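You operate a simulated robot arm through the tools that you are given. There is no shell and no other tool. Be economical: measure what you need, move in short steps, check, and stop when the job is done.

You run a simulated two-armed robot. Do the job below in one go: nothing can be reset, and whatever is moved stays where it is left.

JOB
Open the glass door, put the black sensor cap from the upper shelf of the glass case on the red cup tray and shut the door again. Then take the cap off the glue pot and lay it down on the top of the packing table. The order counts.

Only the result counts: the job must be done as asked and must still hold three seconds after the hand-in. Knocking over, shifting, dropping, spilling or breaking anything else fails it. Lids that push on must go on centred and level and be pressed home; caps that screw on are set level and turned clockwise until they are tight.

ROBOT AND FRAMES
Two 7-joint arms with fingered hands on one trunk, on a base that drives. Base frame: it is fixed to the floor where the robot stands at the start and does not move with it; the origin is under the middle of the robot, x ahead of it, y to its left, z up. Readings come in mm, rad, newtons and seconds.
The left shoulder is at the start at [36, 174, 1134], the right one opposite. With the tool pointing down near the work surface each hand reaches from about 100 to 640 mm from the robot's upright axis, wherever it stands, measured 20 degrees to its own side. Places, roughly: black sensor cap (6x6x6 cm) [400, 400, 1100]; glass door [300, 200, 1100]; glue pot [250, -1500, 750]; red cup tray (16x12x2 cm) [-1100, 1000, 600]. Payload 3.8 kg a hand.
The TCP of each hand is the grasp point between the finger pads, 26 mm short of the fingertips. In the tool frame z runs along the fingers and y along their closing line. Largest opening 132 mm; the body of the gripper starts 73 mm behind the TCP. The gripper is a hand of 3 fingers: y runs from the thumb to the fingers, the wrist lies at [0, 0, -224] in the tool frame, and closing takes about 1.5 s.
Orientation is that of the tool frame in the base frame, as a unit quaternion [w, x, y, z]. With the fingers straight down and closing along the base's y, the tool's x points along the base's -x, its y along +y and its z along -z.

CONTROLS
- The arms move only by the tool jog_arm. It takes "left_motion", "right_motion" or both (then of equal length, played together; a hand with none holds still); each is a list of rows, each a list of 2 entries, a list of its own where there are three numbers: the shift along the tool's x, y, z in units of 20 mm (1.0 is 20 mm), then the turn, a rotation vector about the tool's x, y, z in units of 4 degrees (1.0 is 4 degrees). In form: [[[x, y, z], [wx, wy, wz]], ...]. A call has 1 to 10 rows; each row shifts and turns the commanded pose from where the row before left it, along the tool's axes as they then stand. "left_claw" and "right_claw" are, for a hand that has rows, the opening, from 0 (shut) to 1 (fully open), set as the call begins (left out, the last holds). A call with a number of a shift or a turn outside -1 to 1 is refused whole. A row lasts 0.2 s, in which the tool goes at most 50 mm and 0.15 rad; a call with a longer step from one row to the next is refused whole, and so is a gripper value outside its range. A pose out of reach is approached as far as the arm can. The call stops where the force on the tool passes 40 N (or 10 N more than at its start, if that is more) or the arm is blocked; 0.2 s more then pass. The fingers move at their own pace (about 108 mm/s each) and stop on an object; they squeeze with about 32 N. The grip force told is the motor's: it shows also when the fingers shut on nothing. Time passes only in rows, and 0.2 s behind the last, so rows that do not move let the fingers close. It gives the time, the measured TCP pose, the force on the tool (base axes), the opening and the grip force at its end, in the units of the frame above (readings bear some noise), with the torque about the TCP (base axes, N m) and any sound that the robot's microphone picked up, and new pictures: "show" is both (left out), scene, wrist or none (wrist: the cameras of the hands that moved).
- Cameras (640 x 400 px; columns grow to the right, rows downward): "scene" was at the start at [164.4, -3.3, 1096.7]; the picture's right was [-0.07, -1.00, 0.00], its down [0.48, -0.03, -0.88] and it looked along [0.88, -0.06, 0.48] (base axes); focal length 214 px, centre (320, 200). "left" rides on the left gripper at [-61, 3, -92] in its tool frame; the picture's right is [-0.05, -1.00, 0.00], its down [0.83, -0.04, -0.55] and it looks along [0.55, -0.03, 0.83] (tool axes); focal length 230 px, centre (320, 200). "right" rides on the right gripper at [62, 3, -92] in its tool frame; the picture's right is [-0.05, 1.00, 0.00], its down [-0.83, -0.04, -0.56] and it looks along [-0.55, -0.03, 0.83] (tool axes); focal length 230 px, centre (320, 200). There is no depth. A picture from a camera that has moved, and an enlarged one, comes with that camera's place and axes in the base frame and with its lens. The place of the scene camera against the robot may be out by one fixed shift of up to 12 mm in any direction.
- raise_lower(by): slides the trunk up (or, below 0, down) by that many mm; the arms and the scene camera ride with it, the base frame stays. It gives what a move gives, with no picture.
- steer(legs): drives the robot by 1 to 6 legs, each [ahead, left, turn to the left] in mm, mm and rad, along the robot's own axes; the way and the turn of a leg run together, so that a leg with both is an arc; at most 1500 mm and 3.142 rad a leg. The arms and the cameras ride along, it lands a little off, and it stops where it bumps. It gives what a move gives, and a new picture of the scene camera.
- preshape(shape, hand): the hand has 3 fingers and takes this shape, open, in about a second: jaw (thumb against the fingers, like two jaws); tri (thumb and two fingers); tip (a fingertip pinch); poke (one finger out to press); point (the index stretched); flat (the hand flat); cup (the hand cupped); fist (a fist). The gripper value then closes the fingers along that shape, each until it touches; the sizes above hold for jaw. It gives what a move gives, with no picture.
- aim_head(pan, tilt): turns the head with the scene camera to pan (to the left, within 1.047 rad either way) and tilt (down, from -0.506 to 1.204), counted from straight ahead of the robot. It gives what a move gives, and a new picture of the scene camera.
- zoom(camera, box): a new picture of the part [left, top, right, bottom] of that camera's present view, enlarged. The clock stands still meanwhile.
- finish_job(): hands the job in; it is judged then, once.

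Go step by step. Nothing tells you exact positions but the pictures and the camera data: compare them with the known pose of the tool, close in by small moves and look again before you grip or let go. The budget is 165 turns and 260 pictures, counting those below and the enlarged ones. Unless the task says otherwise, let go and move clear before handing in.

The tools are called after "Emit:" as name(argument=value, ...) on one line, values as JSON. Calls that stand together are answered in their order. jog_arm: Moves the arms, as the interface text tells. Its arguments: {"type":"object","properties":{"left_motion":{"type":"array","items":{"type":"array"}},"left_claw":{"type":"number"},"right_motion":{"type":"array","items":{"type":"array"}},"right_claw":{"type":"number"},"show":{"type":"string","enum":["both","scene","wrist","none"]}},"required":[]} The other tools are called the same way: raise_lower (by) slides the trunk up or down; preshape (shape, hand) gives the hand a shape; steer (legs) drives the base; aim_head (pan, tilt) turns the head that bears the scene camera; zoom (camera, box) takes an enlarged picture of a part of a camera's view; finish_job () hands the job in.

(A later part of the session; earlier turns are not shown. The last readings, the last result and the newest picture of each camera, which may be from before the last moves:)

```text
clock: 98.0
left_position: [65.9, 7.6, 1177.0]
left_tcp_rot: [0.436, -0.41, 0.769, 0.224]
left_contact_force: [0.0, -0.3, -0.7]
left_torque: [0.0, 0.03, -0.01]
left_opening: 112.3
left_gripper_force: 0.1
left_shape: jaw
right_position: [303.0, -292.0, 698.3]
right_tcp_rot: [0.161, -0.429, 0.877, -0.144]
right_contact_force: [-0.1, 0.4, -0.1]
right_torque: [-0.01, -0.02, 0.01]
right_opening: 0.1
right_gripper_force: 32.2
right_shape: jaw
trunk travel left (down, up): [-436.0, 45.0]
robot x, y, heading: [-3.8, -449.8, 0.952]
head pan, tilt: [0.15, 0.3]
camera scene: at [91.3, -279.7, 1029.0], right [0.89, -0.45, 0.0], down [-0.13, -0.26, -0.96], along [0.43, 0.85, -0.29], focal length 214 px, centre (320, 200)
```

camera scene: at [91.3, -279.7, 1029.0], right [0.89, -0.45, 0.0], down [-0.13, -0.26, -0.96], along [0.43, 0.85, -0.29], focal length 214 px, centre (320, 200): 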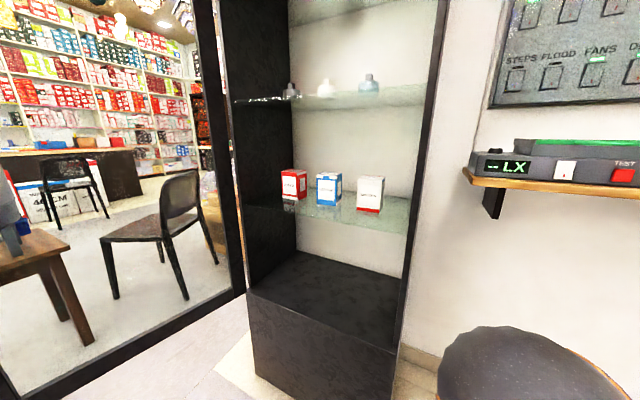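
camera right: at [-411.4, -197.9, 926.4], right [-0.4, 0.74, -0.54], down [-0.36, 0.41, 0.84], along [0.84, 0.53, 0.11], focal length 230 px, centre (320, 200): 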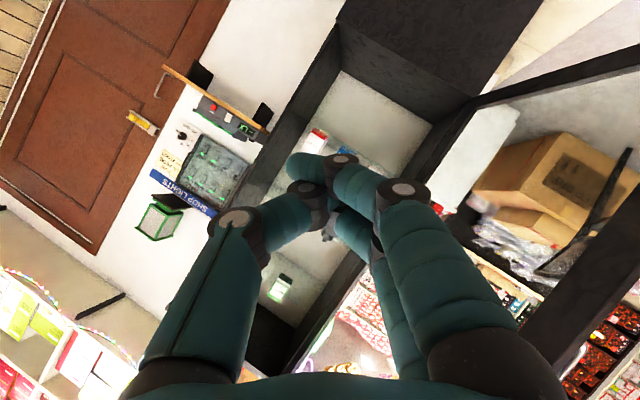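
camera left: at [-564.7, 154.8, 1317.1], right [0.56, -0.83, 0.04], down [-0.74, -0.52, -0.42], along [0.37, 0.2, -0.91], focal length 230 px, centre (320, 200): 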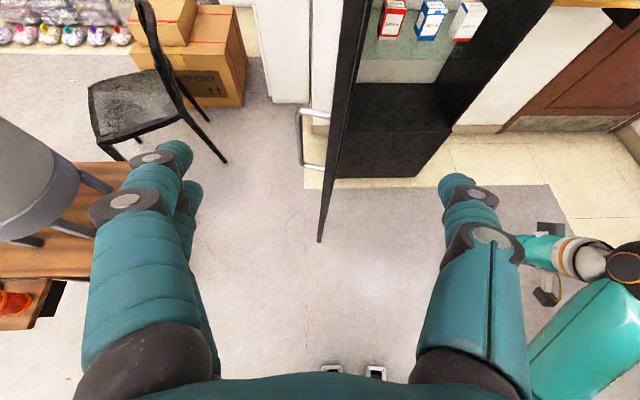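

Now the elbow should be clear. I'll drive ahead 200 mm and check both views.

Emit:
steer(legs=[[200, 0, 0]])

Emit:
zoom(camera="left", box=[0, 0, 640, 400])

```text
clock: 99.6
left_position: [181.5, 171.2, 1175.4]
left_tcp_rot: [0.436, -0.41, 0.769, 0.224]
left_contact_force: [-0.2, -0.2, -0.7]
left_torque: [0.03, 0.0, 0.02]
left_opening: 112.4
left_gripper_force: 0.0
left_shape: jaw
right_position: [419.3, -126.9, 699.3]
right_tcp_rot: [0.16, -0.43, 0.877, -0.144]
right_contact_force: [-0.1, -0.8, -0.2]
right_torque: [-0.04, 0.0, -0.01]
right_opening: 0.0
right_gripper_force: 32.3
right_shape: jaw
trunk travel left (down, up): [-436.0, 45.0]
robot x, y, heading: [107.2, -285.3, 0.952]
head pan, tilt: [0.15, 0.3]
camera scene: at [207.6, -115.6, 1028.8], right [0.89, -0.45, 0.0], down [-0.13, -0.26, -0.96], along [0.43, 0.85, -0.3], focal length 214 px, centre (320, 200)
```

scene: 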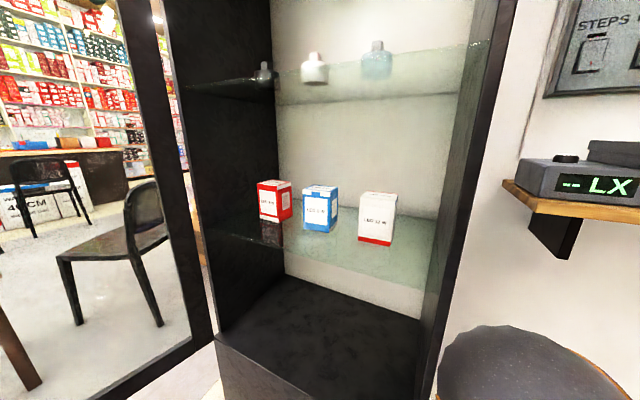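

```text
1.00 times, centred on (320, 200) of left (not enlarged: the box is as wide or as high as the picture)
camera zoom: at [151.6, 135.6, 1277.4], right [0.84, -0.54, 0.06], down [-0.47, -0.78, -0.42], along [0.27, 0.33, -0.91], focal length 230 px, centre (320, 200)
```

zoom: 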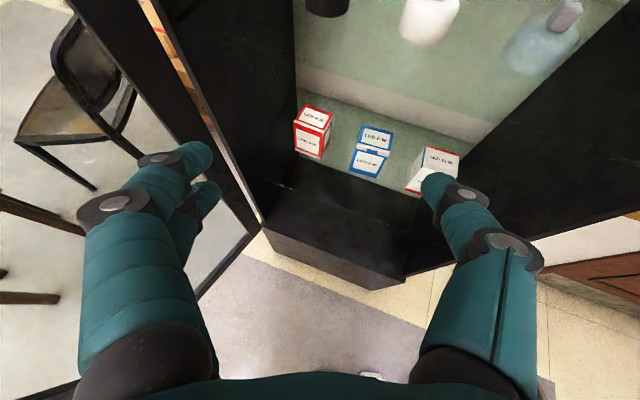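

The estimates agree: the cap is at about [337, 407, 1141], 281 mm ahead of the hand. I'll reach in by 200 mm while lowering slightly.

Emit:
jog_arm(left_motion=[[[-0.46, 0, 0.89], [0, 0, 0]], [[-0.46, 0, 0.89], [0, 0, 0]], [[-0.46, 0, 0.89], [0, 0, 0]], [[-0.46, 0, 0.89], [0, 0, 0]], [[-0.46, 0, 0.89], [0, 0, 0]], [[-0.46, 0, 0.89], [0, 0, 0]], [[-0.46, 0, 0.89], [0, 0, 0]], [[-0.46, 0, 0.89], [0, 0, 0]], [[-0.46, 0, 0.89], [0, 0, 0]]], show="both")

```text
clock: 101.6
left_position: [283.1, 320.3, 1162.6]
left_tcp_rot: [0.435, -0.41, 0.769, 0.224]
left_contact_force: [0.3, -0.6, -0.7]
left_torque: [-0.01, 0.04, 0.0]
left_opening: 112.3
left_gripper_force: 0.0
left_shape: jaw
right_position: [419.1, -127.9, 698.0]
right_tcp_rot: [0.16, -0.429, 0.877, -0.144]
right_contact_force: [0.9, 0.0, -0.6]
right_torque: [-0.01, 0.01, 0.0]
right_opening: 0.0
right_gripper_force: 32.2
right_shape: jaw
trunk travel left (down, up): [-436.0, 45.0]
robot x, y, heading: [113.2, -281.5, 0.955]
head pan, tilt: [0.15, 0.3]
camera scene: at [207.5, -115.6, 1028.8], right [0.89, -0.45, 0.0], down [-0.13, -0.26, -0.96], along [0.43, 0.85, -0.3], focal length 214 px, centre (320, 200)
camera left: at [253.1, 284.2, 1264.6], right [0.84, -0.54, 0.06], down [-0.47, -0.78, -0.42], along [0.27, 0.33, -0.91], focal length 230 px, centre (320, 200)
```

scene: 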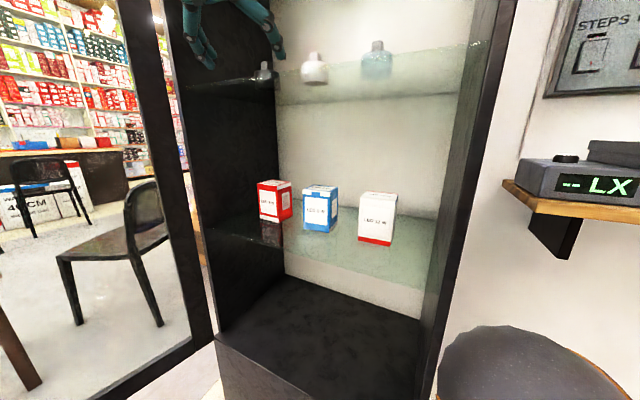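
left: 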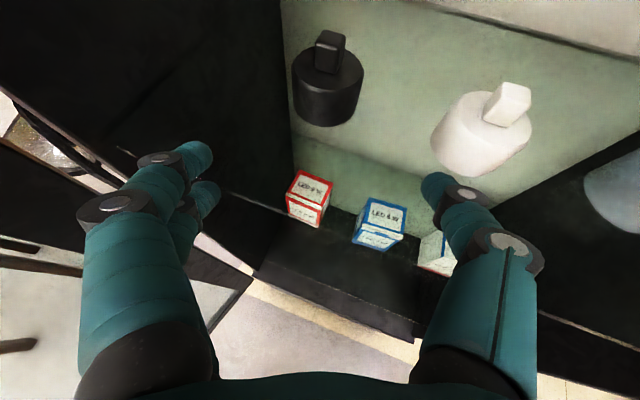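

The cap is about 104 mm ahead and 5 mm to the right of the hand's axis. I'll narrow the opening to clear the white cap and advance 58 mm.

Emit:
jog_arm(left_claw=0.7, left_motion=[[[0, 0, 0], [0, 0, 0]], [[-0.45, -0.1, 0.85], [0, 0, 0]], [[-0.45, -0.1, 0.85], [0, 0, 0]], [[-0.45, -0.03, 0.85], [0, 0, 0]]], show="wrist")

```text
clock: 102.6
left_position: [318.4, 365.6, 1159.4]
left_tcp_rot: [0.435, -0.41, 0.769, 0.224]
left_contact_force: [0.8, 0.4, -0.7]
left_torque: [-0.03, 0.02, -0.01]
left_opening: 92.4
left_gripper_force: 0.1
left_shape: jaw
right_position: [418.6, -128.1, 698.2]
right_tcp_rot: [0.16, -0.43, 0.877, -0.145]
right_contact_force: [1.4, -0.7, -0.3]
right_torque: [0.02, 0.01, -0.04]
right_opening: 0.0
right_gripper_force: 32.8
right_shape: jaw
trunk travel left (down, up): [-436.0, 45.0]
robot x, y, heading: [111.5, -285.1, 0.954]
head pan, tilt: [0.15, 0.3]
camera left: at [288.9, 330.0, 1260.9], right [0.84, -0.54, 0.06], down [-0.47, -0.78, -0.42], along [0.27, 0.33, -0.91], focal length 230 px, centre (320, 200)
```

left: 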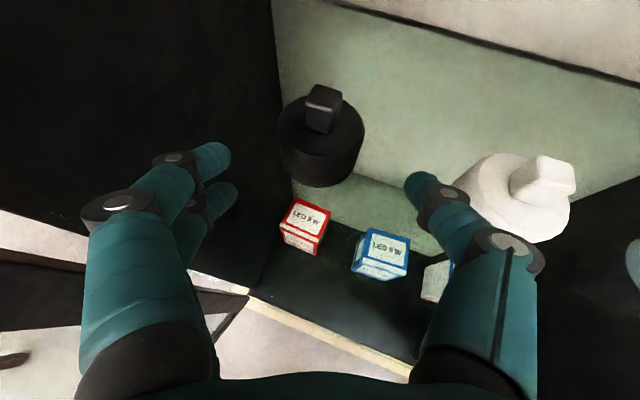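

Cap is centred laterally and the thumb clears the white cap. I'll advance the last 38 mm.

Emit:
jog_arm(left_motion=[[[-0.43, 0, 0.85], [0, 0, 0]], [[-0.42, 0, 0.85], [0, 0, 0]]], show="both")

```text
clock: 103.2
left_position: [321.5, 374.8, 1161.4]
left_tcp_rot: [0.436, -0.411, 0.769, 0.224]
left_contact_force: [0.1, -1.0, -0.6]
left_torque: [0.0, -0.01, -0.03]
left_opening: 92.8
left_gripper_force: 0.1
left_shape: jaw
left hand out of reach, approached as far as the arm can: row 1, 2
right_position: [418.1, -127.1, 699.0]
right_tcp_rot: [0.161, -0.429, 0.877, -0.144]
right_contact_force: [-0.7, 0.2, -1.0]
right_torque: [0.03, 0.0, 0.02]
right_opening: 0.0
right_gripper_force: 32.4
right_shape: jaw
trunk travel left (down, up): [-436.0, 45.0]
robot x, y, heading: [112.2, -287.4, 0.952]
head pan, tilt: [0.15, 0.3]
camera scene: at [207.3, -116.3, 1029.0], right [0.89, -0.45, 0.0], down [-0.13, -0.26, -0.96], along [0.43, 0.85, -0.3], focal length 214 px, centre (320, 200)
camera left: at [290.8, 338.9, 1262.0], right [0.84, -0.54, 0.06], down [-0.47, -0.78, -0.42], along [0.27, 0.33, -0.91], focal length 230 px, centre (320, 200)
```

scene: 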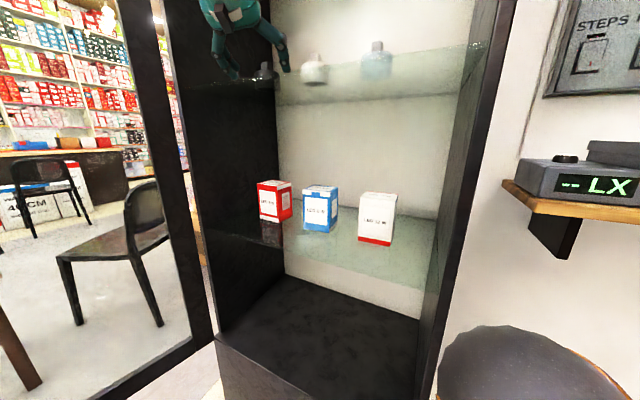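
left: 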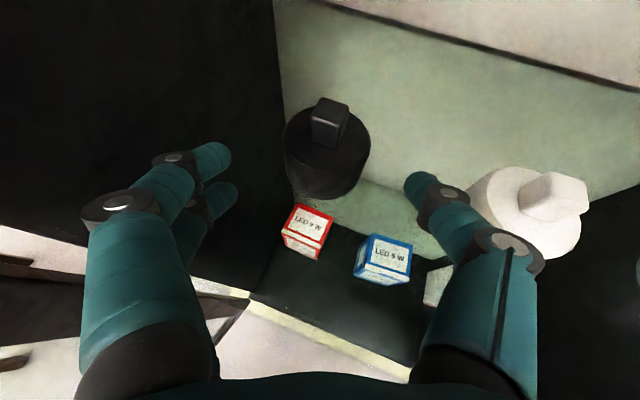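

The arm is at full stretch, so I'll finish with a small drive of 27 mm ahead.

Emit:
steer(legs=[[27, -4, 0]])

Emit:
zoom(camera="left", box=[0, 0, 640, 400])

```text
clock: 104.0
left_position: [339.3, 394.3, 1161.0]
left_tcp_rot: [0.435, -0.411, 0.769, 0.224]
left_contact_force: [0.4, -0.4, 0.0]
left_torque: [0.02, -0.01, 0.03]
left_opening: 92.7
left_gripper_force: 0.0
left_shape: jaw
right_position: [438.2, -107.6, 699.2]
right_tcp_rot: [0.16, -0.43, 0.877, -0.145]
right_contact_force: [-0.2, -0.9, -0.7]
right_torque: [0.01, 0.04, 0.01]
right_opening: 0.0
right_gripper_force: 32.1
right_shape: jaw
trunk travel left (down, up): [-436.0, 45.0]
robot x, y, heading: [126.8, -263.2, 0.952]
head pan, tilt: [0.15, 0.3]
camera scene: at [226.0, -96.5, 1028.9], right [0.89, -0.45, 0.0], down [-0.13, -0.26, -0.96], along [0.43, 0.85, -0.3], focal length 214 px, centre (320, 200)
```

scene: 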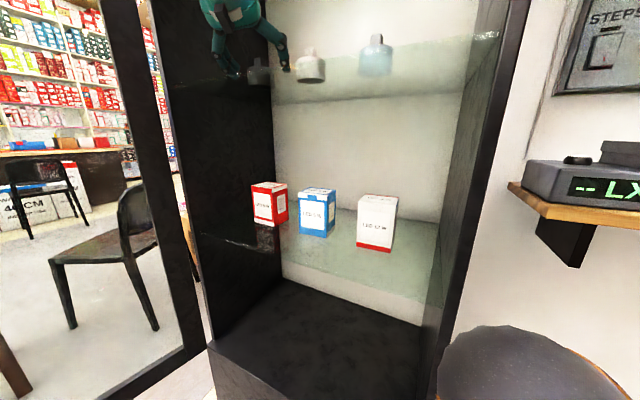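

```text
1.00 times, centred on (320, 200) of left (not enlarged: the box is as wide or as high as the picture)
camera zoom: at [309.5, 358.6, 1261.7], right [0.84, -0.54, 0.06], down [-0.47, -0.78, -0.42], along [0.27, 0.33, -0.91], focal length 230 px, centre (320, 200)
```

zoom: 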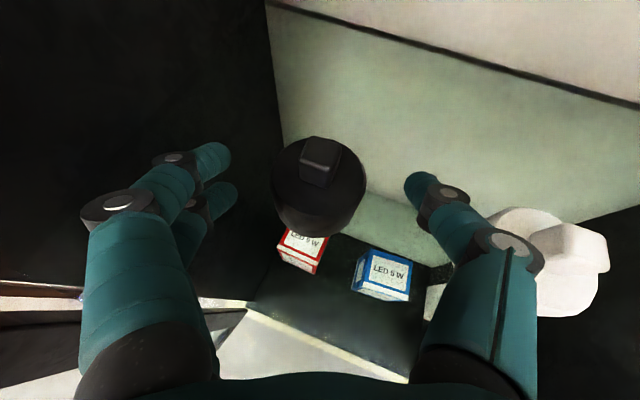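

Centred; about 18 mm remain. I'll drive 10 mm more and lower the trunk 5 mm, then look before closing.

Emit:
steer(legs=[[10, 0, 0]])

Emit:
raise_lower(by=-5)

Emit:
zoom(camera="left", box=[0, 0, 640, 400])

```text
clock: 104.8
left_position: [345.1, 401.6, 1160.4]
left_tcp_rot: [0.436, -0.411, 0.768, 0.225]
left_contact_force: [0.7, 0.1, 0.1]
left_torque: [0.0, 0.0, 0.0]
left_opening: 92.8
left_gripper_force: 0.2
left_shape: jaw
right_position: [442.9, -100.3, 698.9]
right_tcp_rot: [0.161, -0.429, 0.877, -0.145]
right_contact_force: [0.9, -0.1, 0.7]
right_torque: [-0.03, 0.0, 0.02]
right_opening: 0.0
right_gripper_force: 31.9
right_shape: jaw
trunk travel left (down, up): [-436.0, 45.0]
robot x, y, heading: [134.2, -259.7, 0.952]
head pan, tilt: [0.15, 0.3]
camera scene: at [231.2, -88.9, 1029.0], right [0.89, -0.45, 0.0], down [-0.13, -0.26, -0.96], along [0.43, 0.85, -0.3], focal length 214 px, centre (320, 200)
```

scene: 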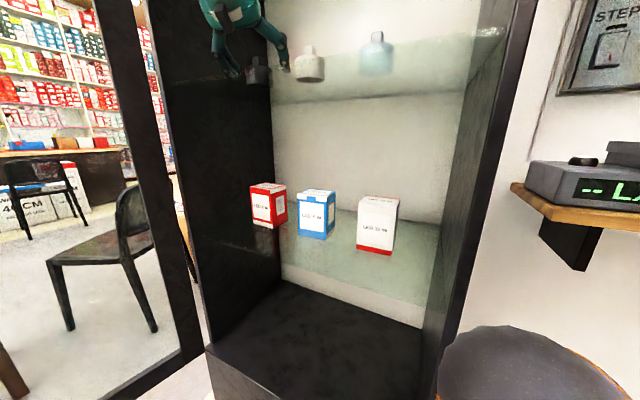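

```text
clock: 105.3
left_position: [345.2, 401.6, 1155.0]
left_tcp_rot: [0.436, -0.41, 0.769, 0.224]
left_contact_force: [-0.4, -1.4, 0.3]
left_torque: [0.02, -0.02, 0.04]
left_opening: 92.6
left_gripper_force: 0.2
left_shape: jaw
right_position: [442.6, -101.3, 694.4]
right_tcp_rot: [0.161, -0.43, 0.877, -0.144]
right_contact_force: [-0.1, -0.1, 0.2]
right_torque: [-0.01, 0.02, 0.0]
right_opening: 0.0
right_gripper_force: 31.2
right_shape: jaw
trunk travel left (down, up): [-431.0, 50.0]
robot x, y, heading: [134.8, -258.7, 0.957]
head pan, tilt: [0.15, 0.3]
```

```text
1.00 times, centred on (320, 200) of left (not enlarged: the box is as wide or as high as the picture)
camera zoom: at [314.8, 366.3, 1257.1], right [0.84, -0.54, 0.06], down [-0.47, -0.78, -0.42], along [0.27, 0.33, -0.91], focal length 230 px, centre (320, 200)
```

zoom: 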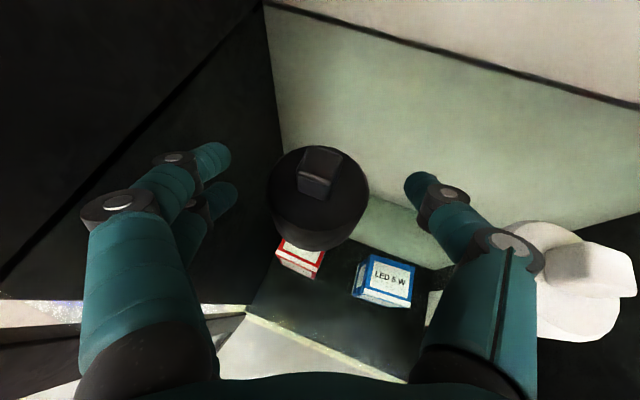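

The fingertips flank the cap. Closing now.

Emit:
jog_arm(left_claw=0, left_motion=[[[0, 0, 0], [0, 0, 0]], [[0, 0, 0], [0, 0, 0]], [[0, 0, 0], [0, 0, 0]], [[0, 0, 0], [0, 0, 0]], [[0, 0, 0], [0, 0, 0]], [[0, 0, 0], [0, 0, 0]], [[0, 0, 0], [0, 0, 0]]], show="wrist")

```text
clock: 106.9
left_position: [344.4, 402.5, 1155.9]
left_tcp_rot: [0.437, -0.41, 0.768, 0.224]
left_contact_force: [1.3, 1.4, 5.0]
left_torque: [0.16, 0.07, -0.08]
left_opening: 42.6
left_gripper_force: 32.0
left_shape: jaw
right_position: [444.2, -98.9, 693.8]
right_tcp_rot: [0.161, -0.43, 0.877, -0.143]
right_contact_force: [0.6, 0.3, 0.5]
right_torque: [0.01, -0.02, -0.01]
right_opening: 0.0
right_gripper_force: 32.1
right_shape: jaw
trunk travel left (down, up): [-431.0, 50.0]
robot x, y, heading: [136.9, -258.3, 0.96]
head pan, tilt: [0.15, 0.3]
camera left: at [314.7, 366.2, 1257.7], right [0.84, -0.54, 0.06], down [-0.47, -0.78, -0.42], along [0.27, 0.33, -0.9], focal length 230 px, centre (320, 200)
```

left: 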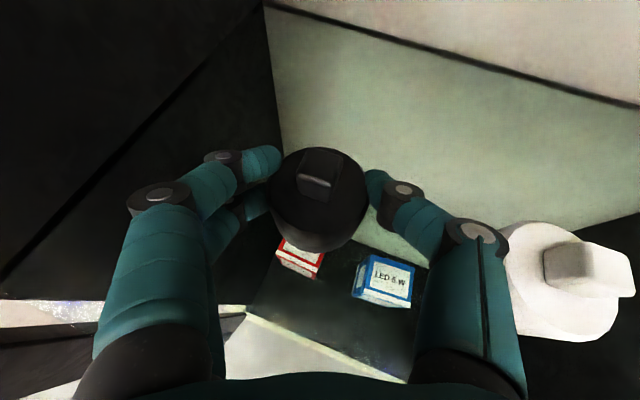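

It's gripped. I'll lift gently with the trunk and look.

Emit:
raise_lower(by=30)

Emit:
zoom(camera="left", box=[0, 0, 640, 400])

```text
clock: 107.6
left_position: [333.1, 385.7, 1244.3]
left_tcp_rot: [0.47, -0.401, 0.748, 0.242]
left_contact_force: [0.2, -0.3, 0.3]
left_torque: [0.05, -0.03, 0.0]
left_opening: 40.3
left_gripper_force: 32.0
left_shape: jaw
right_position: [444.3, -100.5, 722.9]
right_tcp_rot: [0.16, -0.43, 0.877, -0.145]
right_contact_force: [1.3, 0.2, 0.1]
right_torque: [0.04, -0.01, 0.03]
right_opening: 0.0
right_gripper_force: 32.2
right_shape: jaw
trunk travel left (down, up): [-461.0, 20.0]
robot x, y, heading: [136.1, -255.3, 0.954]
head pan, tilt: [0.15, 0.3]
```

```text
1.00 times, centred on (320, 200) of left (not enlarged: the box is as wide or as high as the picture)
camera zoom: at [297.5, 343.2, 1340.5], right [0.84, -0.54, 0.06], down [-0.45, -0.74, -0.5], along [0.32, 0.39, -0.86], focal length 230 px, centre (320, 200)
```

zoom: 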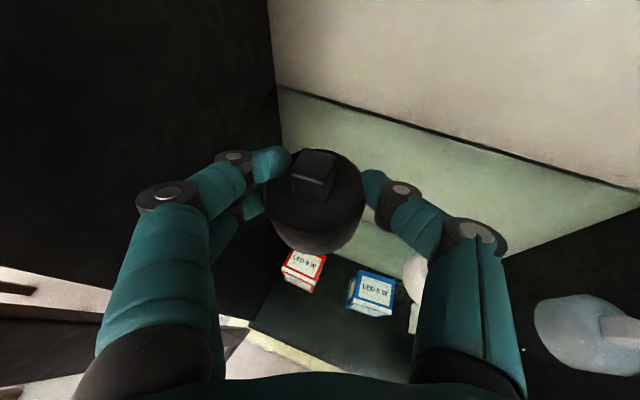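

Cap is held; the arm jumped up as it came off its limit but nothing was touched. I'll lower a bit and back straight out of the case.

Emit:
raise_lower(by=-15)

Emit:
steer(legs=[[-150, 0, 0], [-150, 0, 0]])

Emit:
zoom(camera="left", box=[0, 0, 640, 400])

```text
clock: 108.3
left_position: [333.5, 385.1, 1230.6]
left_tcp_rot: [0.471, -0.4, 0.749, 0.241]
left_contact_force: [-0.1, -0.7, -0.5]
left_torque: [0.01, 0.03, -0.03]
left_opening: 40.5
left_gripper_force: 32.1
left_shape: jaw
right_position: [443.9, -99.9, 709.1]
right_tcp_rot: [0.161, -0.429, 0.877, -0.145]
right_contact_force: [-0.2, -0.5, 0.0]
right_torque: [-0.02, -0.02, -0.03]
right_opening: 0.0
right_gripper_force: 32.0
right_shape: jaw
trunk travel left (down, up): [-446.0, 35.0]
robot x, y, heading: [135.9, -255.5, 0.956]
head pan, tilt: [0.15, 0.3]
```

```text
clock: 110.6
left_position: [158.4, 140.8, 1230.9]
left_tcp_rot: [0.471, -0.4, 0.749, 0.241]
left_contact_force: [0.4, -0.1, 0.3]
left_torque: [0.0, -0.03, 0.0]
left_opening: 40.5
left_gripper_force: 32.5
left_shape: jaw
right_position: [269.1, -345.8, 708.2]
right_tcp_rot: [0.161, -0.43, 0.876, -0.144]
right_contact_force: [0.0, 0.6, -0.4]
right_torque: [0.0, -0.04, 0.0]
right_opening: 0.1
right_gripper_force: 32.1
right_shape: jaw
trunk travel left (down, up): [-446.0, 35.0]
robot x, y, heading: [-36.8, -500.5, 0.962]
head pan, tilt: [0.15, 0.3]
camera scene: at [58.4, -332.9, 1042.9], right [0.89, -0.45, 0.0], down [-0.13, -0.26, -0.96], along [0.43, 0.85, -0.3], focal length 214 px, centre (320, 200)
```

scene: 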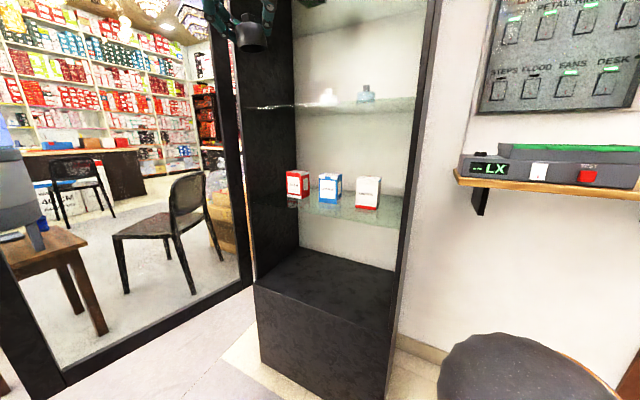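

```text
1.00 times, centred on (320, 200) of left (not enlarged: the box is as wide or as high as the picture)
camera zoom: at [123.1, 96.8, 1326.8], right [0.84, -0.54, 0.06], down [-0.44, -0.74, -0.5], along [0.32, 0.39, -0.86], focal length 230 px, centre (320, 200)
```

zoom: 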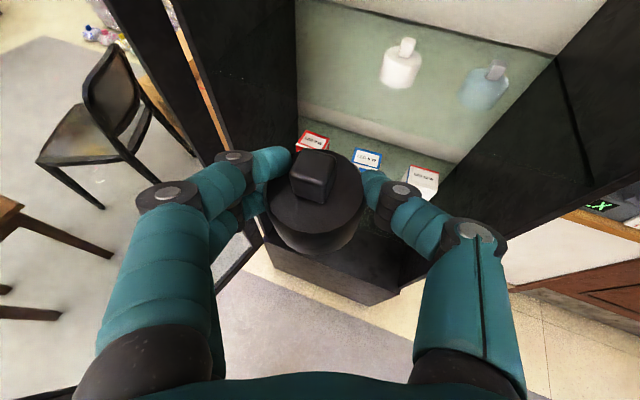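

Cap is out and neighbours are untouched. I'll pull the hand in toward the body, level the cap, and turn left to look at the route to the tray.

Emit:
jog_arm(left_motion=[[[0.43, 0, -0.9], [0, 0.3, 0]], [[0.43, 0, -0.9], [0, 0.3, 0]], [[0.44, 0, -0.89], [0, 0.3, 0]], [[0.44, 0, -0.89], [0, 0.3, 0]], [[0.45, 0, -0.89], [0, 0, 0]], [[0.45, 0, -0.89], [0, 0, 0]], [[0.45, 0, -0.89], [0, 0, 0]], [[0.45, 0, -0.89], [0, 0, 0]], [[0.45, 0, -0.89], [0, 0, 0]], [[0.45, 0, -0.89], [0, 0, 0]]], show="none")

Emit:
steer(legs=[[0, 0, 1.2]])

Emit:
aim_head(pan=0.6, tilt=0.4)

```text
clock: 112.8
left_position: [46.5, -25.9, 1241.3]
left_tcp_rot: [0.439, -0.41, 0.768, 0.225]
left_contact_force: [0.9, 0.6, -1.2]
left_torque: [0.01, -0.02, -0.03]
left_opening: 40.6
left_gripper_force: 31.9
left_shape: jaw
right_position: [269.2, -346.2, 708.1]
right_tcp_rot: [0.161, -0.431, 0.876, -0.144]
right_contact_force: [-0.6, -0.1, -1.7]
right_torque: [-0.02, -0.02, 0.02]
right_opening: 0.0
right_gripper_force: 32.4
right_shape: jaw
trunk travel left (down, up): [-446.0, 35.0]
robot x, y, heading: [-40.0, -506.4, 0.949]
head pan, tilt: [0.15, 0.3]
```

```text
clock: 116.2
left_position: [-452.7, -250.5, 1242.0]
left_tcp_rot: [-0.236, 0.771, -0.402, -0.433]
left_contact_force: [0.0, 0.1, -0.2]
left_torque: [-0.01, 0.03, -0.02]
left_opening: 40.6
left_gripper_force: 32.1
left_shape: jaw
right_position: [-72.7, -158.8, 709.3]
right_tcp_rot: [-0.214, 0.849, -0.482, 0.029]
right_contact_force: [0.2, -0.3, 0.8]
right_torque: [0.0, 0.0, 0.01]
right_opening: 0.0
right_gripper_force: 32.0
right_shape: jaw
trunk travel left (down, up): [-446.0, 35.0]
robot x, y, heading: [-37.4, -505.2, 2.146]
head pan, tilt: [0.15, 0.3]
camera scene: at [-164.6, -344.5, 1042.8], right [0.74, 0.67, 0.0], down [0.2, -0.22, -0.96], along [-0.64, 0.71, -0.3], focal length 214 px, centre (320, 200)
```

scene: 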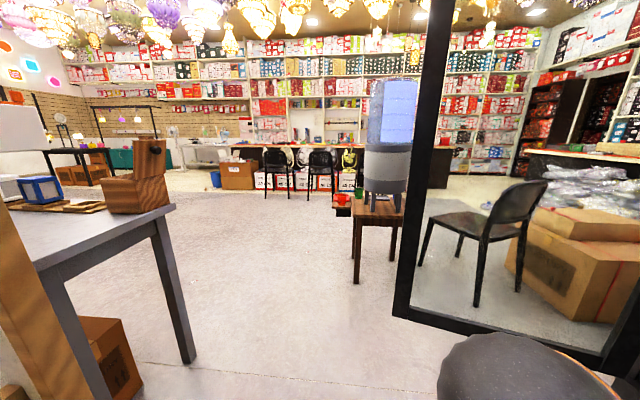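

```text
clock: 117.1
left_position: [-452.6, -249.6, 1241.9]
left_tcp_rot: [-0.236, 0.771, -0.403, -0.433]
left_contact_force: [-0.2, -0.3, -0.7]
left_torque: [-0.03, -0.01, -0.04]
left_opening: 40.6
left_gripper_force: 32.0
left_shape: jaw
right_position: [-73.6, -159.9, 708.4]
right_tcp_rot: [-0.215, 0.849, -0.482, 0.03]
right_contact_force: [-0.6, -0.1, 0.7]
right_torque: [0.02, 0.0, 0.01]
right_opening: 0.0
right_gripper_force: 31.5
right_shape: jaw
trunk travel left (down, up): [-446.0, 35.0]
robot x, y, heading: [-39.3, -503.5, 2.154]
head pan, tilt: [0.6, 0.4]
camera scene: at [-187.9, -378.7, 1033.5], right [0.38, 0.93, 0.0], down [0.36, -0.15, -0.92], along [-0.85, 0.35, -0.39], focal length 214 px, centre (320, 200)
```

scene: 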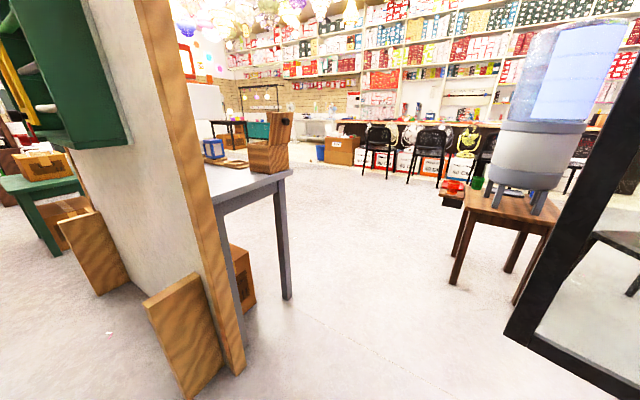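

I can see the route: table with the water dispenser, tray on its left-hand ledge, a partition end to avoid on the left, and the open door on the right. I'll move between them at an intermediate heading.

Emit:
steer(legs=[[0, 0, -0.4], [408, 546, 0]])

Emit:
aim_head(pan=0.4, tilt=0.4)

```text
clock: 123.6
left_position: [-935.4, 191.8, 1242.2]
left_tcp_rot: [-0.316, 0.677, -0.547, -0.378]
left_contact_force: [0.2, 0.7, -0.6]
left_torque: [0.01, 0.0, -0.02]
left_opening: 40.4
left_gripper_force: 32.0
left_shape: jaw
right_position: [-549.1, 128.0, 709.9]
right_tcp_rot: [-0.205, 0.738, -0.639, 0.07]
right_contact_force: [-0.6, 0.6, 0.2]
right_torque: [0.0, 0.0, -0.01]
right_opening: 0.0
right_gripper_force: 31.9
right_shape: jaw
trunk travel left (down, up): [-446.0, 35.0]
robot x, y, heading: [-646.1, -199.1, 1.763]
head pan, tilt: [0.6, 0.4]
camera scene: at [-740.9, -31.7, 1033.5], right [0.71, 0.71, 0.0], down [0.28, -0.27, -0.92], along [-0.65, 0.65, -0.39], focal length 214 px, centre (320, 200)
```

scene: 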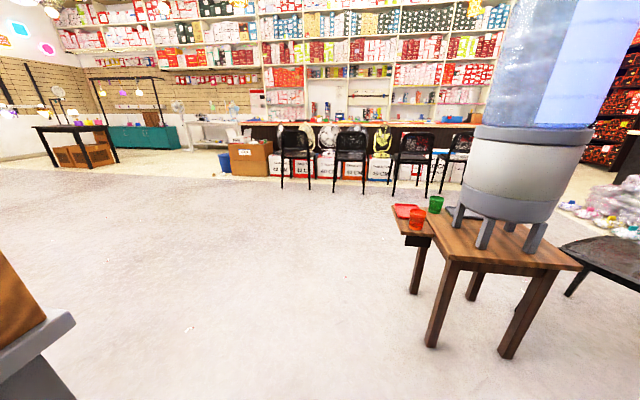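

```text
clock: 124.3
left_position: [-934.4, 190.7, 1241.1]
left_tcp_rot: [-0.317, 0.677, -0.547, -0.378]
left_contact_force: [0.0, -0.1, 0.0]
left_torque: [0.02, -0.03, 0.0]
left_opening: 40.4
left_gripper_force: 31.6
left_shape: jaw
right_position: [-549.5, 129.0, 707.9]
right_tcp_rot: [-0.205, 0.738, -0.639, 0.07]
right_contact_force: [-0.3, 0.0, -0.1]
right_torque: [-0.01, 0.0, 0.0]
right_opening: 0.0
right_gripper_force: 32.3
right_shape: jaw
trunk travel left (down, up): [-446.0, 35.0]
robot x, y, heading: [-648.7, -201.9, 1.761]
head pan, tilt: [0.4, 0.4]
camera scene: at [-726.5, -20.0, 1033.5], right [0.83, 0.55, 0.0], down [0.22, -0.32, -0.92], along [-0.51, 0.77, -0.39], focal length 214 px, centre (320, 200)
```

scene: 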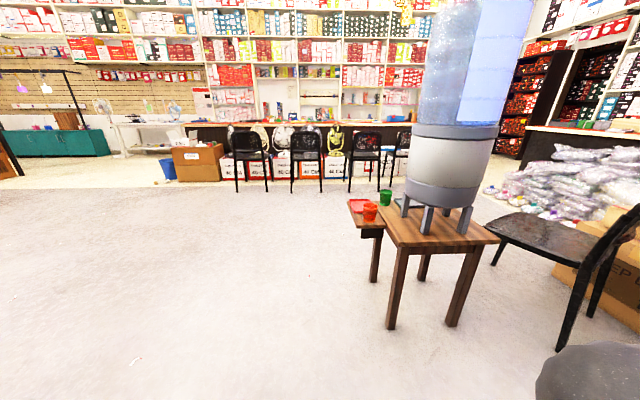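

Emit:
zoom(camera="scene", box=[320, 170, 480, 270])

```text
4.00 times, centred on (400, 220) of scene
camera zoom: at [-726.5, -20.0, 1033.5], right [0.83, 0.55, 0.0], down [0.22, -0.32, -0.92], along [-0.51, 0.77, -0.39], focal length 858 px, centre (0, 120)
```

zoom: 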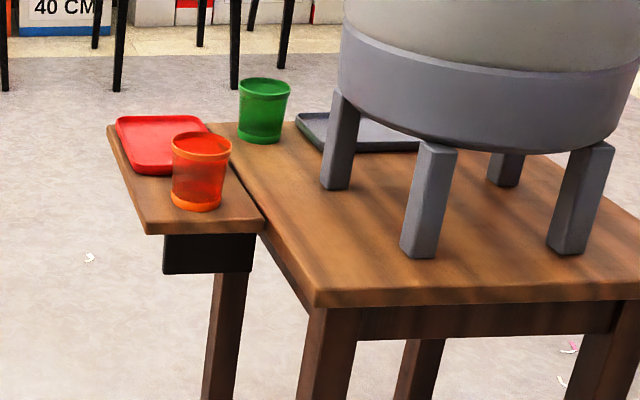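

The red tray lies at the far end of the side leaf, with an orange cup at the near end; the tabletop seems to be around z 500 and the tray near [-1178, 1086]. I'll come round to the left side so the approach avoids the cup.

Emit:
steer(legs=[[450, 0, 0], [0, 0, -0.56], [0, 500, 0]])

Emit:
aim_head(pan=0.1, tilt=0.6)

```text
clock: 133.1
left_position: [-1229.3, 910.6, 1242.4]
left_tcp_rot: [0.409, -0.499, 0.713, 0.276]
left_contact_force: [0.3, 0.1, -0.8]
left_torque: [-0.02, -0.01, 0.0]
left_opening: 40.2
left_gripper_force: 32.1
left_shape: jaw
right_position: [-935.9, 653.0, 709.0]
right_tcp_rot: [0.177, -0.532, 0.819, -0.124]
right_contact_force: [0.6, -0.1, -0.3]
right_torque: [0.01, 0.02, 0.0]
right_opening: 0.2
right_gripper_force: 31.8
right_shape: jaw
trunk travel left (down, up): [-446.0, 35.0]
robot x, y, heading: [-1194.9, 421.2, 1.195]
head pan, tilt: [0.4, 0.4]
camera scene: at [-1167.1, 617.4, 1033.5], right [1.0, 0.02, 0.0], down [0.01, -0.39, -0.92], along [-0.02, 0.92, -0.39], focal length 214 px, centre (320, 200)
```

scene: 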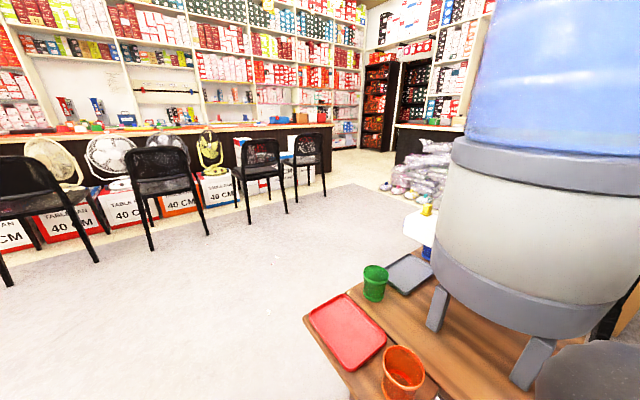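

```text
clock: 133.9
left_position: [-1228.0, 910.8, 1240.3]
left_tcp_rot: [0.409, -0.498, 0.713, 0.276]
left_contact_force: [0.6, 0.0, -0.2]
left_torque: [0.0, 0.03, 0.0]
left_opening: 40.2
left_gripper_force: 32.2
left_shape: jaw
right_position: [-935.0, 651.5, 709.2]
right_tcp_rot: [0.177, -0.531, 0.819, -0.125]
right_contact_force: [0.7, -0.4, 0.9]
right_torque: [0.02, 0.02, 0.05]
right_opening: 0.0
right_gripper_force: 31.1
right_shape: jaw
trunk travel left (down, up): [-446.0, 35.0]
robot x, y, heading: [-1195.9, 424.9, 1.193]
head pan, tilt: [0.099, 0.6]
camera scene: at [-1140.8, 609.8, 1015.3], right [0.96, -0.27, 0.0], down [-0.15, -0.54, -0.83], along [0.23, 0.79, -0.56], focal length 214 px, centre (320, 200)
```

scene: 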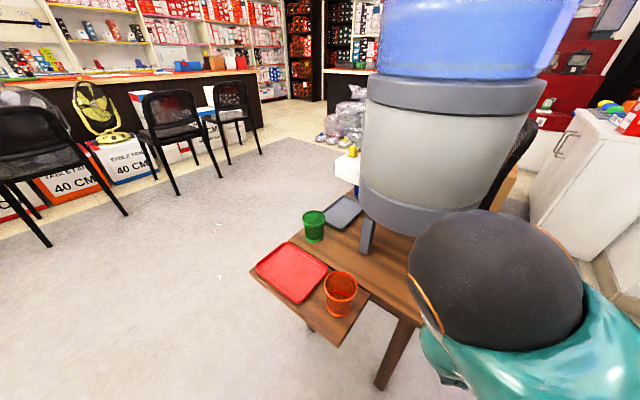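

From the tray's known size I place its centre at about [-1111, 990] with the rim near z 533; the cup is 155 mm away on the right-near side. I'll lower the trunk, then move the hand above the tray.

Emit:
raise_lower(by=-400)

Emit:
jog_arm(left_motion=[[[-0.37, -0.5, 0.62], [0, 0, 0]], [[-0.37, -0.5, 0.62], [0, 0, 0]], [[-0.37, -0.5, 0.62], [0, 0, 0]], [[-0.37, -0.5, 0.62], [0, 0, 0]], [[-0.37, -0.5, 0.62], [0, 0, 0]], [[-0.37, -0.5, 0.62], [0, 0, 0]], [[-0.37, -0.5, 0.62], [0, 0, 0]], [[-0.37, -0.5, 0.62], [0, 0, 0]]], show="both")

```text
clock: 137.7
left_position: [-1228.1, 911.6, 840.4]
left_tcp_rot: [0.409, -0.498, 0.714, 0.275]
left_contact_force: [0.0, 0.0, -0.2]
left_torque: [0.0, -0.01, -0.03]
left_opening: 40.4
left_gripper_force: 32.3
left_shape: jaw
right_position: [-924.2, 664.3, 346.8]
right_tcp_rot: [0.198, -0.5, 0.841, -0.062]
right_contact_force: [-0.8, 0.6, 1.3]
right_torque: [0.0, 0.01, 0.0]
right_opening: 0.0
right_gripper_force: 32.0
right_shape: jaw
trunk travel left (down, up): [-47.0, 435.0]
robot x, y, heading: [-1197.5, 427.6, 1.198]
head pan, tilt: [0.099, 0.6]
stopped: the arm was blocked; the commanded pose is now the measured one
```

```text
clock: 139.5
left_position: [-1114.6, 991.8, 843.4]
left_tcp_rot: [0.409, -0.499, 0.713, 0.276]
left_contact_force: [-0.1, -0.2, -0.2]
left_torque: [0.0, 0.0, 0.0]
left_opening: 40.6
left_gripper_force: 31.9
left_shape: jaw
right_position: [-924.6, 664.4, 345.7]
right_tcp_rot: [0.199, -0.503, 0.839, -0.065]
right_contact_force: [0.5, 0.2, -0.7]
right_torque: [0.01, 0.0, 0.0]
right_opening: 0.0
right_gripper_force: 33.0
right_shape: jaw
trunk travel left (down, up): [-47.0, 435.0]
robot x, y, heading: [-1197.6, 422.7, 1.189]
head pan, tilt: [0.099, 0.6]
camera scene: at [-1144.3, 600.7, 589.0], right [0.96, -0.27, 0.0], down [-0.15, -0.54, -0.83], along [0.23, 0.79, -0.56], focal length 214 px, centre (320, 200)
camera left: at [-1134.8, 948.8, 944.2], right [0.94, -0.33, 0.06], down [-0.27, -0.86, -0.43], along [0.19, 0.39, -0.9], focal length 230 px, centre (320, 200)
```

scene: 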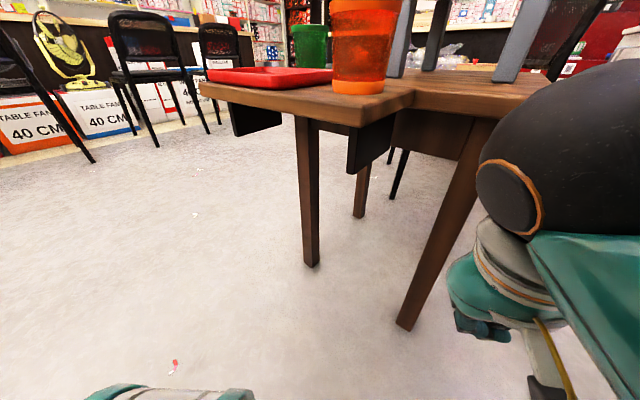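
left: 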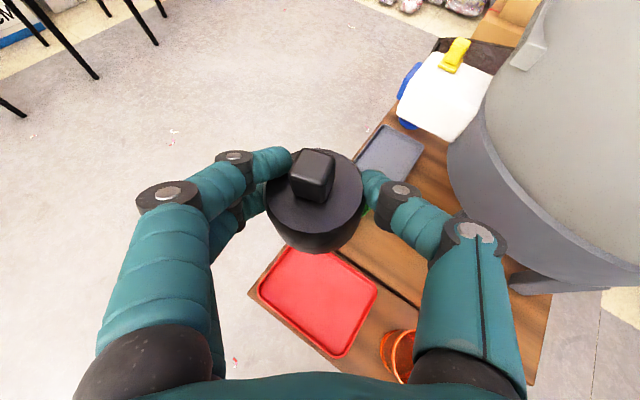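

The wrist view puts the tray centre at about [-1103, 973], rim near z 540. I'll shift back and right a little while descending 200 mm.

Emit:
jog_arm(left_motion=[[[0.91, -0.088, 0.425], [0, 0, 0]], [[0.91, -0.088, 0.425], [0, 0, 0]], [[0.91, -0.088, 0.425], [0, 0, 0]], [[0.91, -0.088, 0.425], [0, 0, 0]], [[0.91, -0.088, 0.425], [0, 0, 0]], [[0.91, -0.088, 0.425], [0, 0, 0]], [[0.91, -0.088, 0.425], [0, 0, 0]], [[0.91, -0.088, 0.425], [0, 0, 0]], [[0.91, -0.088, 0.425], [0, 0, 0]], [[0.91, -0.088, 0.425], [0, 0, 0]]], show="both")

```text
clock: 141.7
left_position: [-1109.3, 971.7, 654.6]
left_tcp_rot: [0.409, -0.499, 0.712, 0.276]
left_contact_force: [0.7, 0.0, 0.5]
left_torque: [-0.02, 0.01, 0.01]
left_opening: 40.2
left_gripper_force: 32.0
left_shape: jaw
left hand out of reach, approached as far as the arm can: row 9, 10
right_position: [-925.0, 663.5, 344.5]
right_tcp_rot: [0.199, -0.502, 0.839, -0.066]
right_contact_force: [-0.3, 0.0, 1.2]
right_torque: [0.03, 0.01, 0.03]
right_opening: 0.0
right_gripper_force: 31.7
right_shape: jaw
trunk travel left (down, up): [-47.0, 435.0]
robot x, y, heading: [-1198.1, 425.7, 1.195]
head pan, tilt: [0.099, 0.6]
camera scene: at [-1144.3, 600.7, 589.1], right [0.96, -0.27, 0.0], down [-0.15, -0.54, -0.83], along [0.23, 0.79, -0.56], focal length 214 px, centre (320, 200)
camera left: at [-1130.4, 928.1, 755.6], right [0.94, -0.33, 0.06], down [-0.27, -0.86, -0.43], along [0.19, 0.39, -0.9], focal length 230 px, centre (320, 200)
```

scene: 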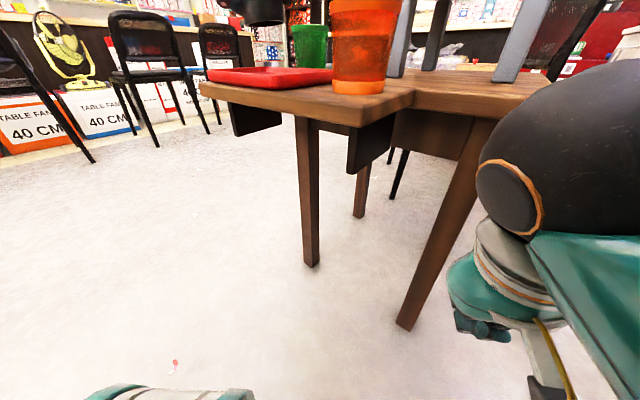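
left: 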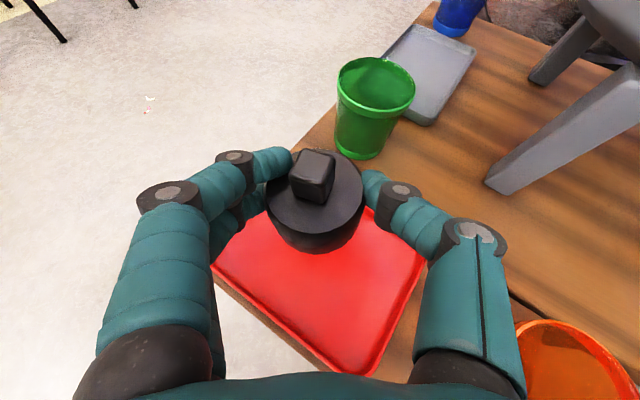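

The arm can't get lower in this posture. I'll raise it slightly, lift the right hand, shift the base right and back, then reposition the hand so the arm is less cramped.

Emit:
jog_arm(left_motion=[[[-0.86, 0, -0.51], [0, 0, 0]], [[-0.86, 0, -0.51], [0, 0, 0]], [[-0.86, 0, -0.51], [0, 0, 0]], [[-0.86, 0, -0.51], [0, 0, 0]]], right_motion=[[[0, 0, -1], [0, 0, 0]], [[0, 0, -1], [0, 0, 0]], [[0, 0, -1], [0, 0, 0]], [[0, 0, -1], [0, 0, 0]]], show="none")

Emit:
steer(legs=[[-50, -80, 0]])

Emit:
jog_arm(left_motion=[[[-0.3, 0.8, 0.51], [0, 0, 0]], [[-0.3, 0.8, 0.51], [0, 0, 0]], [[-0.3, 0.8, 0.51], [0, 0, 0]], [[-0.3, 0.8, 0.51], [0, 0, 0]], [[-0.3, 0.8, 0.51], [0, 0, 0]]], show="wrist")

```text
clock: 142.3
left_position: [-1110.2, 971.6, 696.2]
left_tcp_rot: [0.409, -0.498, 0.713, 0.276]
left_contact_force: [0.1, -0.9, 0.0]
left_torque: [0.01, 0.0, 0.0]
left_opening: 40.3
left_gripper_force: 32.2
left_shape: jaw
right_position: [-885.0, 638.1, 371.9]
right_tcp_rot: [0.29, -0.564, 0.76, -0.14]
right_contact_force: [0.6, 0.1, -0.1]
right_torque: [0.02, -0.01, -0.01]
right_opening: 0.0
right_gripper_force: 32.6
right_shape: jaw
right hand out of reach, approached as far as the arm can: row 3
trunk travel left (down, up): [-47.0, 435.0]
robot x, y, heading: [-1197.3, 428.8, 1.193]
head pan, tilt: [0.099, 0.6]
stopped in row 3 (right hand): the arm was blocked; the commanded pose is now the measured one
```

```text
clock: 143.7
left_position: [-1052.8, 895.1, 695.9]
left_tcp_rot: [0.409, -0.498, 0.713, 0.276]
left_contact_force: [-0.2, -0.2, 0.0]
left_torque: [0.05, 0.0, -0.01]
left_opening: 40.5
left_gripper_force: 32.4
left_shape: jaw
right_position: [-828.2, 562.8, 373.4]
right_tcp_rot: [0.291, -0.564, 0.76, -0.139]
right_contact_force: [-0.2, -0.1, -0.5]
right_torque: [-0.03, -0.01, 0.03]
right_opening: 0.0
right_gripper_force: 31.8
right_shape: jaw
trunk travel left (down, up): [-47.0, 435.0]
robot x, y, heading: [-1142.2, 349.4, 1.193]
head pan, tilt: [0.099, 0.6]
camera scene: at [-1088.1, 524.5, 589.0], right [0.96, -0.27, 0.0], down [-0.15, -0.54, -0.83], along [0.23, 0.79, -0.56], focal length 214 px, centre (320, 200)
```

scene: 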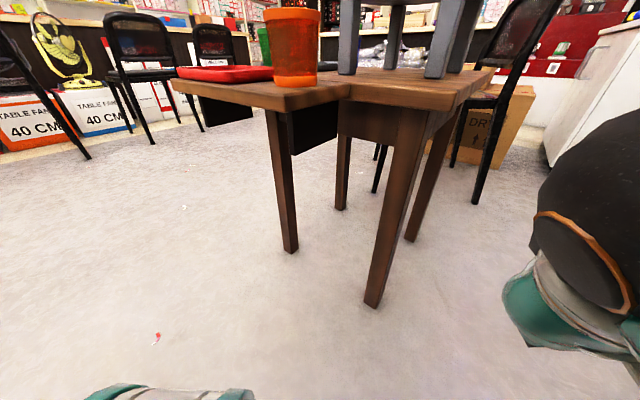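

```text
clock: 144.9
left_position: [-1109.1, 978.0, 695.1]
left_tcp_rot: [0.408, -0.499, 0.713, 0.276]
left_contact_force: [0.8, 0.0, 0.0]
left_torque: [0.0, -0.01, 0.03]
left_opening: 40.5
left_gripper_force: 31.7
left_shape: jaw
right_position: [-829.7, 562.9, 372.1]
right_tcp_rot: [0.291, -0.564, 0.76, -0.139]
right_contact_force: [0.8, 0.8, -0.3]
right_torque: [0.01, 0.01, 0.02]
right_opening: 0.1
right_gripper_force: 32.1
right_shape: jaw
trunk travel left (down, up): [-47.0, 435.0]
robot x, y, heading: [-1140.1, 350.9, 1.196]
head pan, tilt: [0.099, 0.6]
camera left: at [-1129.1, 936.4, 796.0], right [0.94, -0.33, 0.06], down [-0.27, -0.86, -0.43], along [0.19, 0.39, -0.9], focal length 230 px, centre (320, 200)
```

left: 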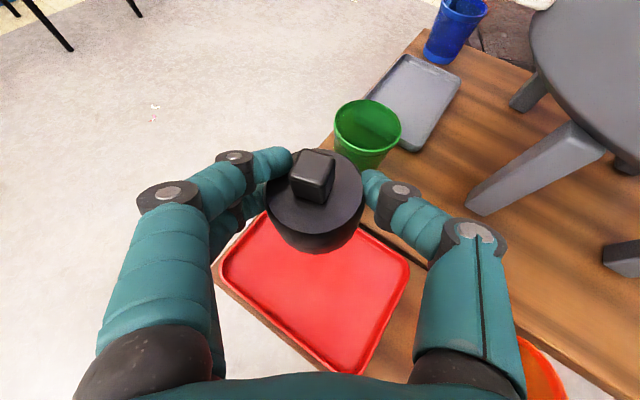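

Tray centre is confirmed at [-1104, 972]. I'll descend about 105 mm and check.

Emit:
jog_arm(left_motion=[[[0.79, -0.03, 0.38], [0, 0, 0]], [[0.79, -0.03, 0.38], [0, 0, 0]], [[0.79, -0.03, 0.38], [0, 0, 0]], [[0.79, -0.03, 0.38], [0, 0, 0]], [[0.79, -0.03, 0.38], [0, 0, 0]], [[0.79, -0.03, 0.38], [0, 0, 0]]], show="wrist")

```text
clock: 146.3
left_position: [-1106.0, 967.9, 592.6]
left_tcp_rot: [0.412, -0.497, 0.712, 0.277]
left_contact_force: [-1.0, -0.1, 13.3]
left_torque: [0.37, 0.29, 0.06]
left_opening: 40.4
left_gripper_force: 31.8
left_shape: jaw
right_position: [-829.0, 562.2, 372.3]
right_tcp_rot: [0.291, -0.564, 0.76, -0.139]
right_contact_force: [0.4, -0.5, 0.5]
right_torque: [0.0, 0.0, 0.0]
right_opening: 0.0
right_gripper_force: 32.3
right_shape: jaw
trunk travel left (down, up): [-47.0, 435.0]
robot x, y, heading: [-1141.6, 351.6, 1.194]
head pan, tilt: [0.099, 0.6]
camera left: at [-1127.9, 924.4, 693.7], right [0.94, -0.33, 0.06], down [-0.27, -0.86, -0.43], along [0.19, 0.39, -0.9], focal length 230 px, centre (320, 200)
```

left: 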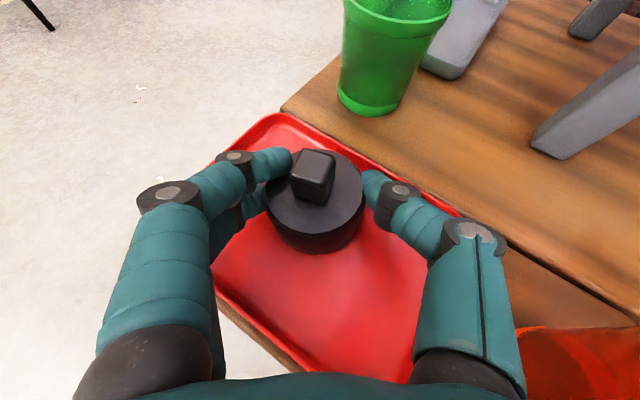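

There is already 13 N of upward force, so something touches. I'll zoom in before releasing.

Emit:
zoom(camera="left", box=[200, 100, 440, 250])

Emit:
aim_head(pan=0.1, tilt=0.1)

```text
2.67 times, centred on (320, 175) of left
camera zoom: at [-1127.9, 924.4, 693.7], right [0.94, -0.33, 0.06], down [-0.27, -0.86, -0.43], along [0.19, 0.39, -0.9], focal length 614 px, centre (320, 267)
```

zoom: 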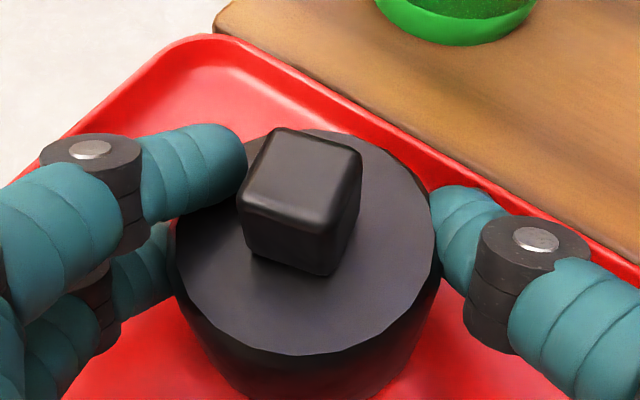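

```text
clock: 147.2
left_position: [-1106.4, 968.6, 592.8]
left_tcp_rot: [0.411, -0.497, 0.712, 0.278]
left_contact_force: [-1.6, 4.0, 24.9]
left_torque: [0.75, 0.54, -0.05]
left_opening: 40.6
left_gripper_force: 31.9
left_shape: jaw
right_position: [-830.0, 562.0, 373.3]
right_tcp_rot: [0.292, -0.564, 0.76, -0.139]
right_contact_force: [-0.2, 0.7, -0.2]
right_torque: [0.01, 0.0, 0.0]
right_opening: 0.0
right_gripper_force: 32.0
right_shape: jaw
trunk travel left (down, up): [-47.0, 435.0]
robot x, y, heading: [-1138.8, 347.1, 1.193]
head pan, tilt: [0.099, 0.099]
camera scene: at [-1087.1, 527.2, 635.5], right [0.96, -0.27, 0.0], down [-0.03, -0.09, -1.0], along [0.27, 0.96, -0.1], focal length 214 px, centre (320, 200)
```

scene: 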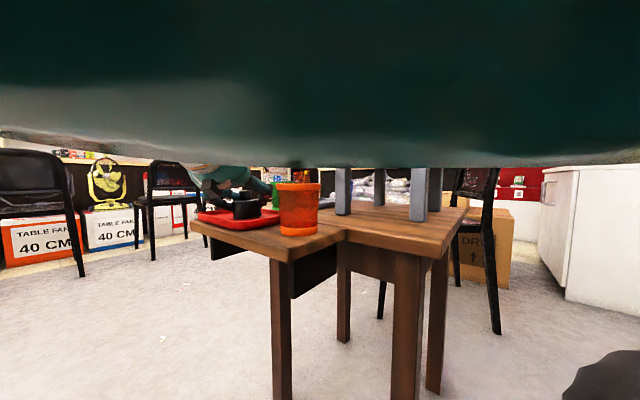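

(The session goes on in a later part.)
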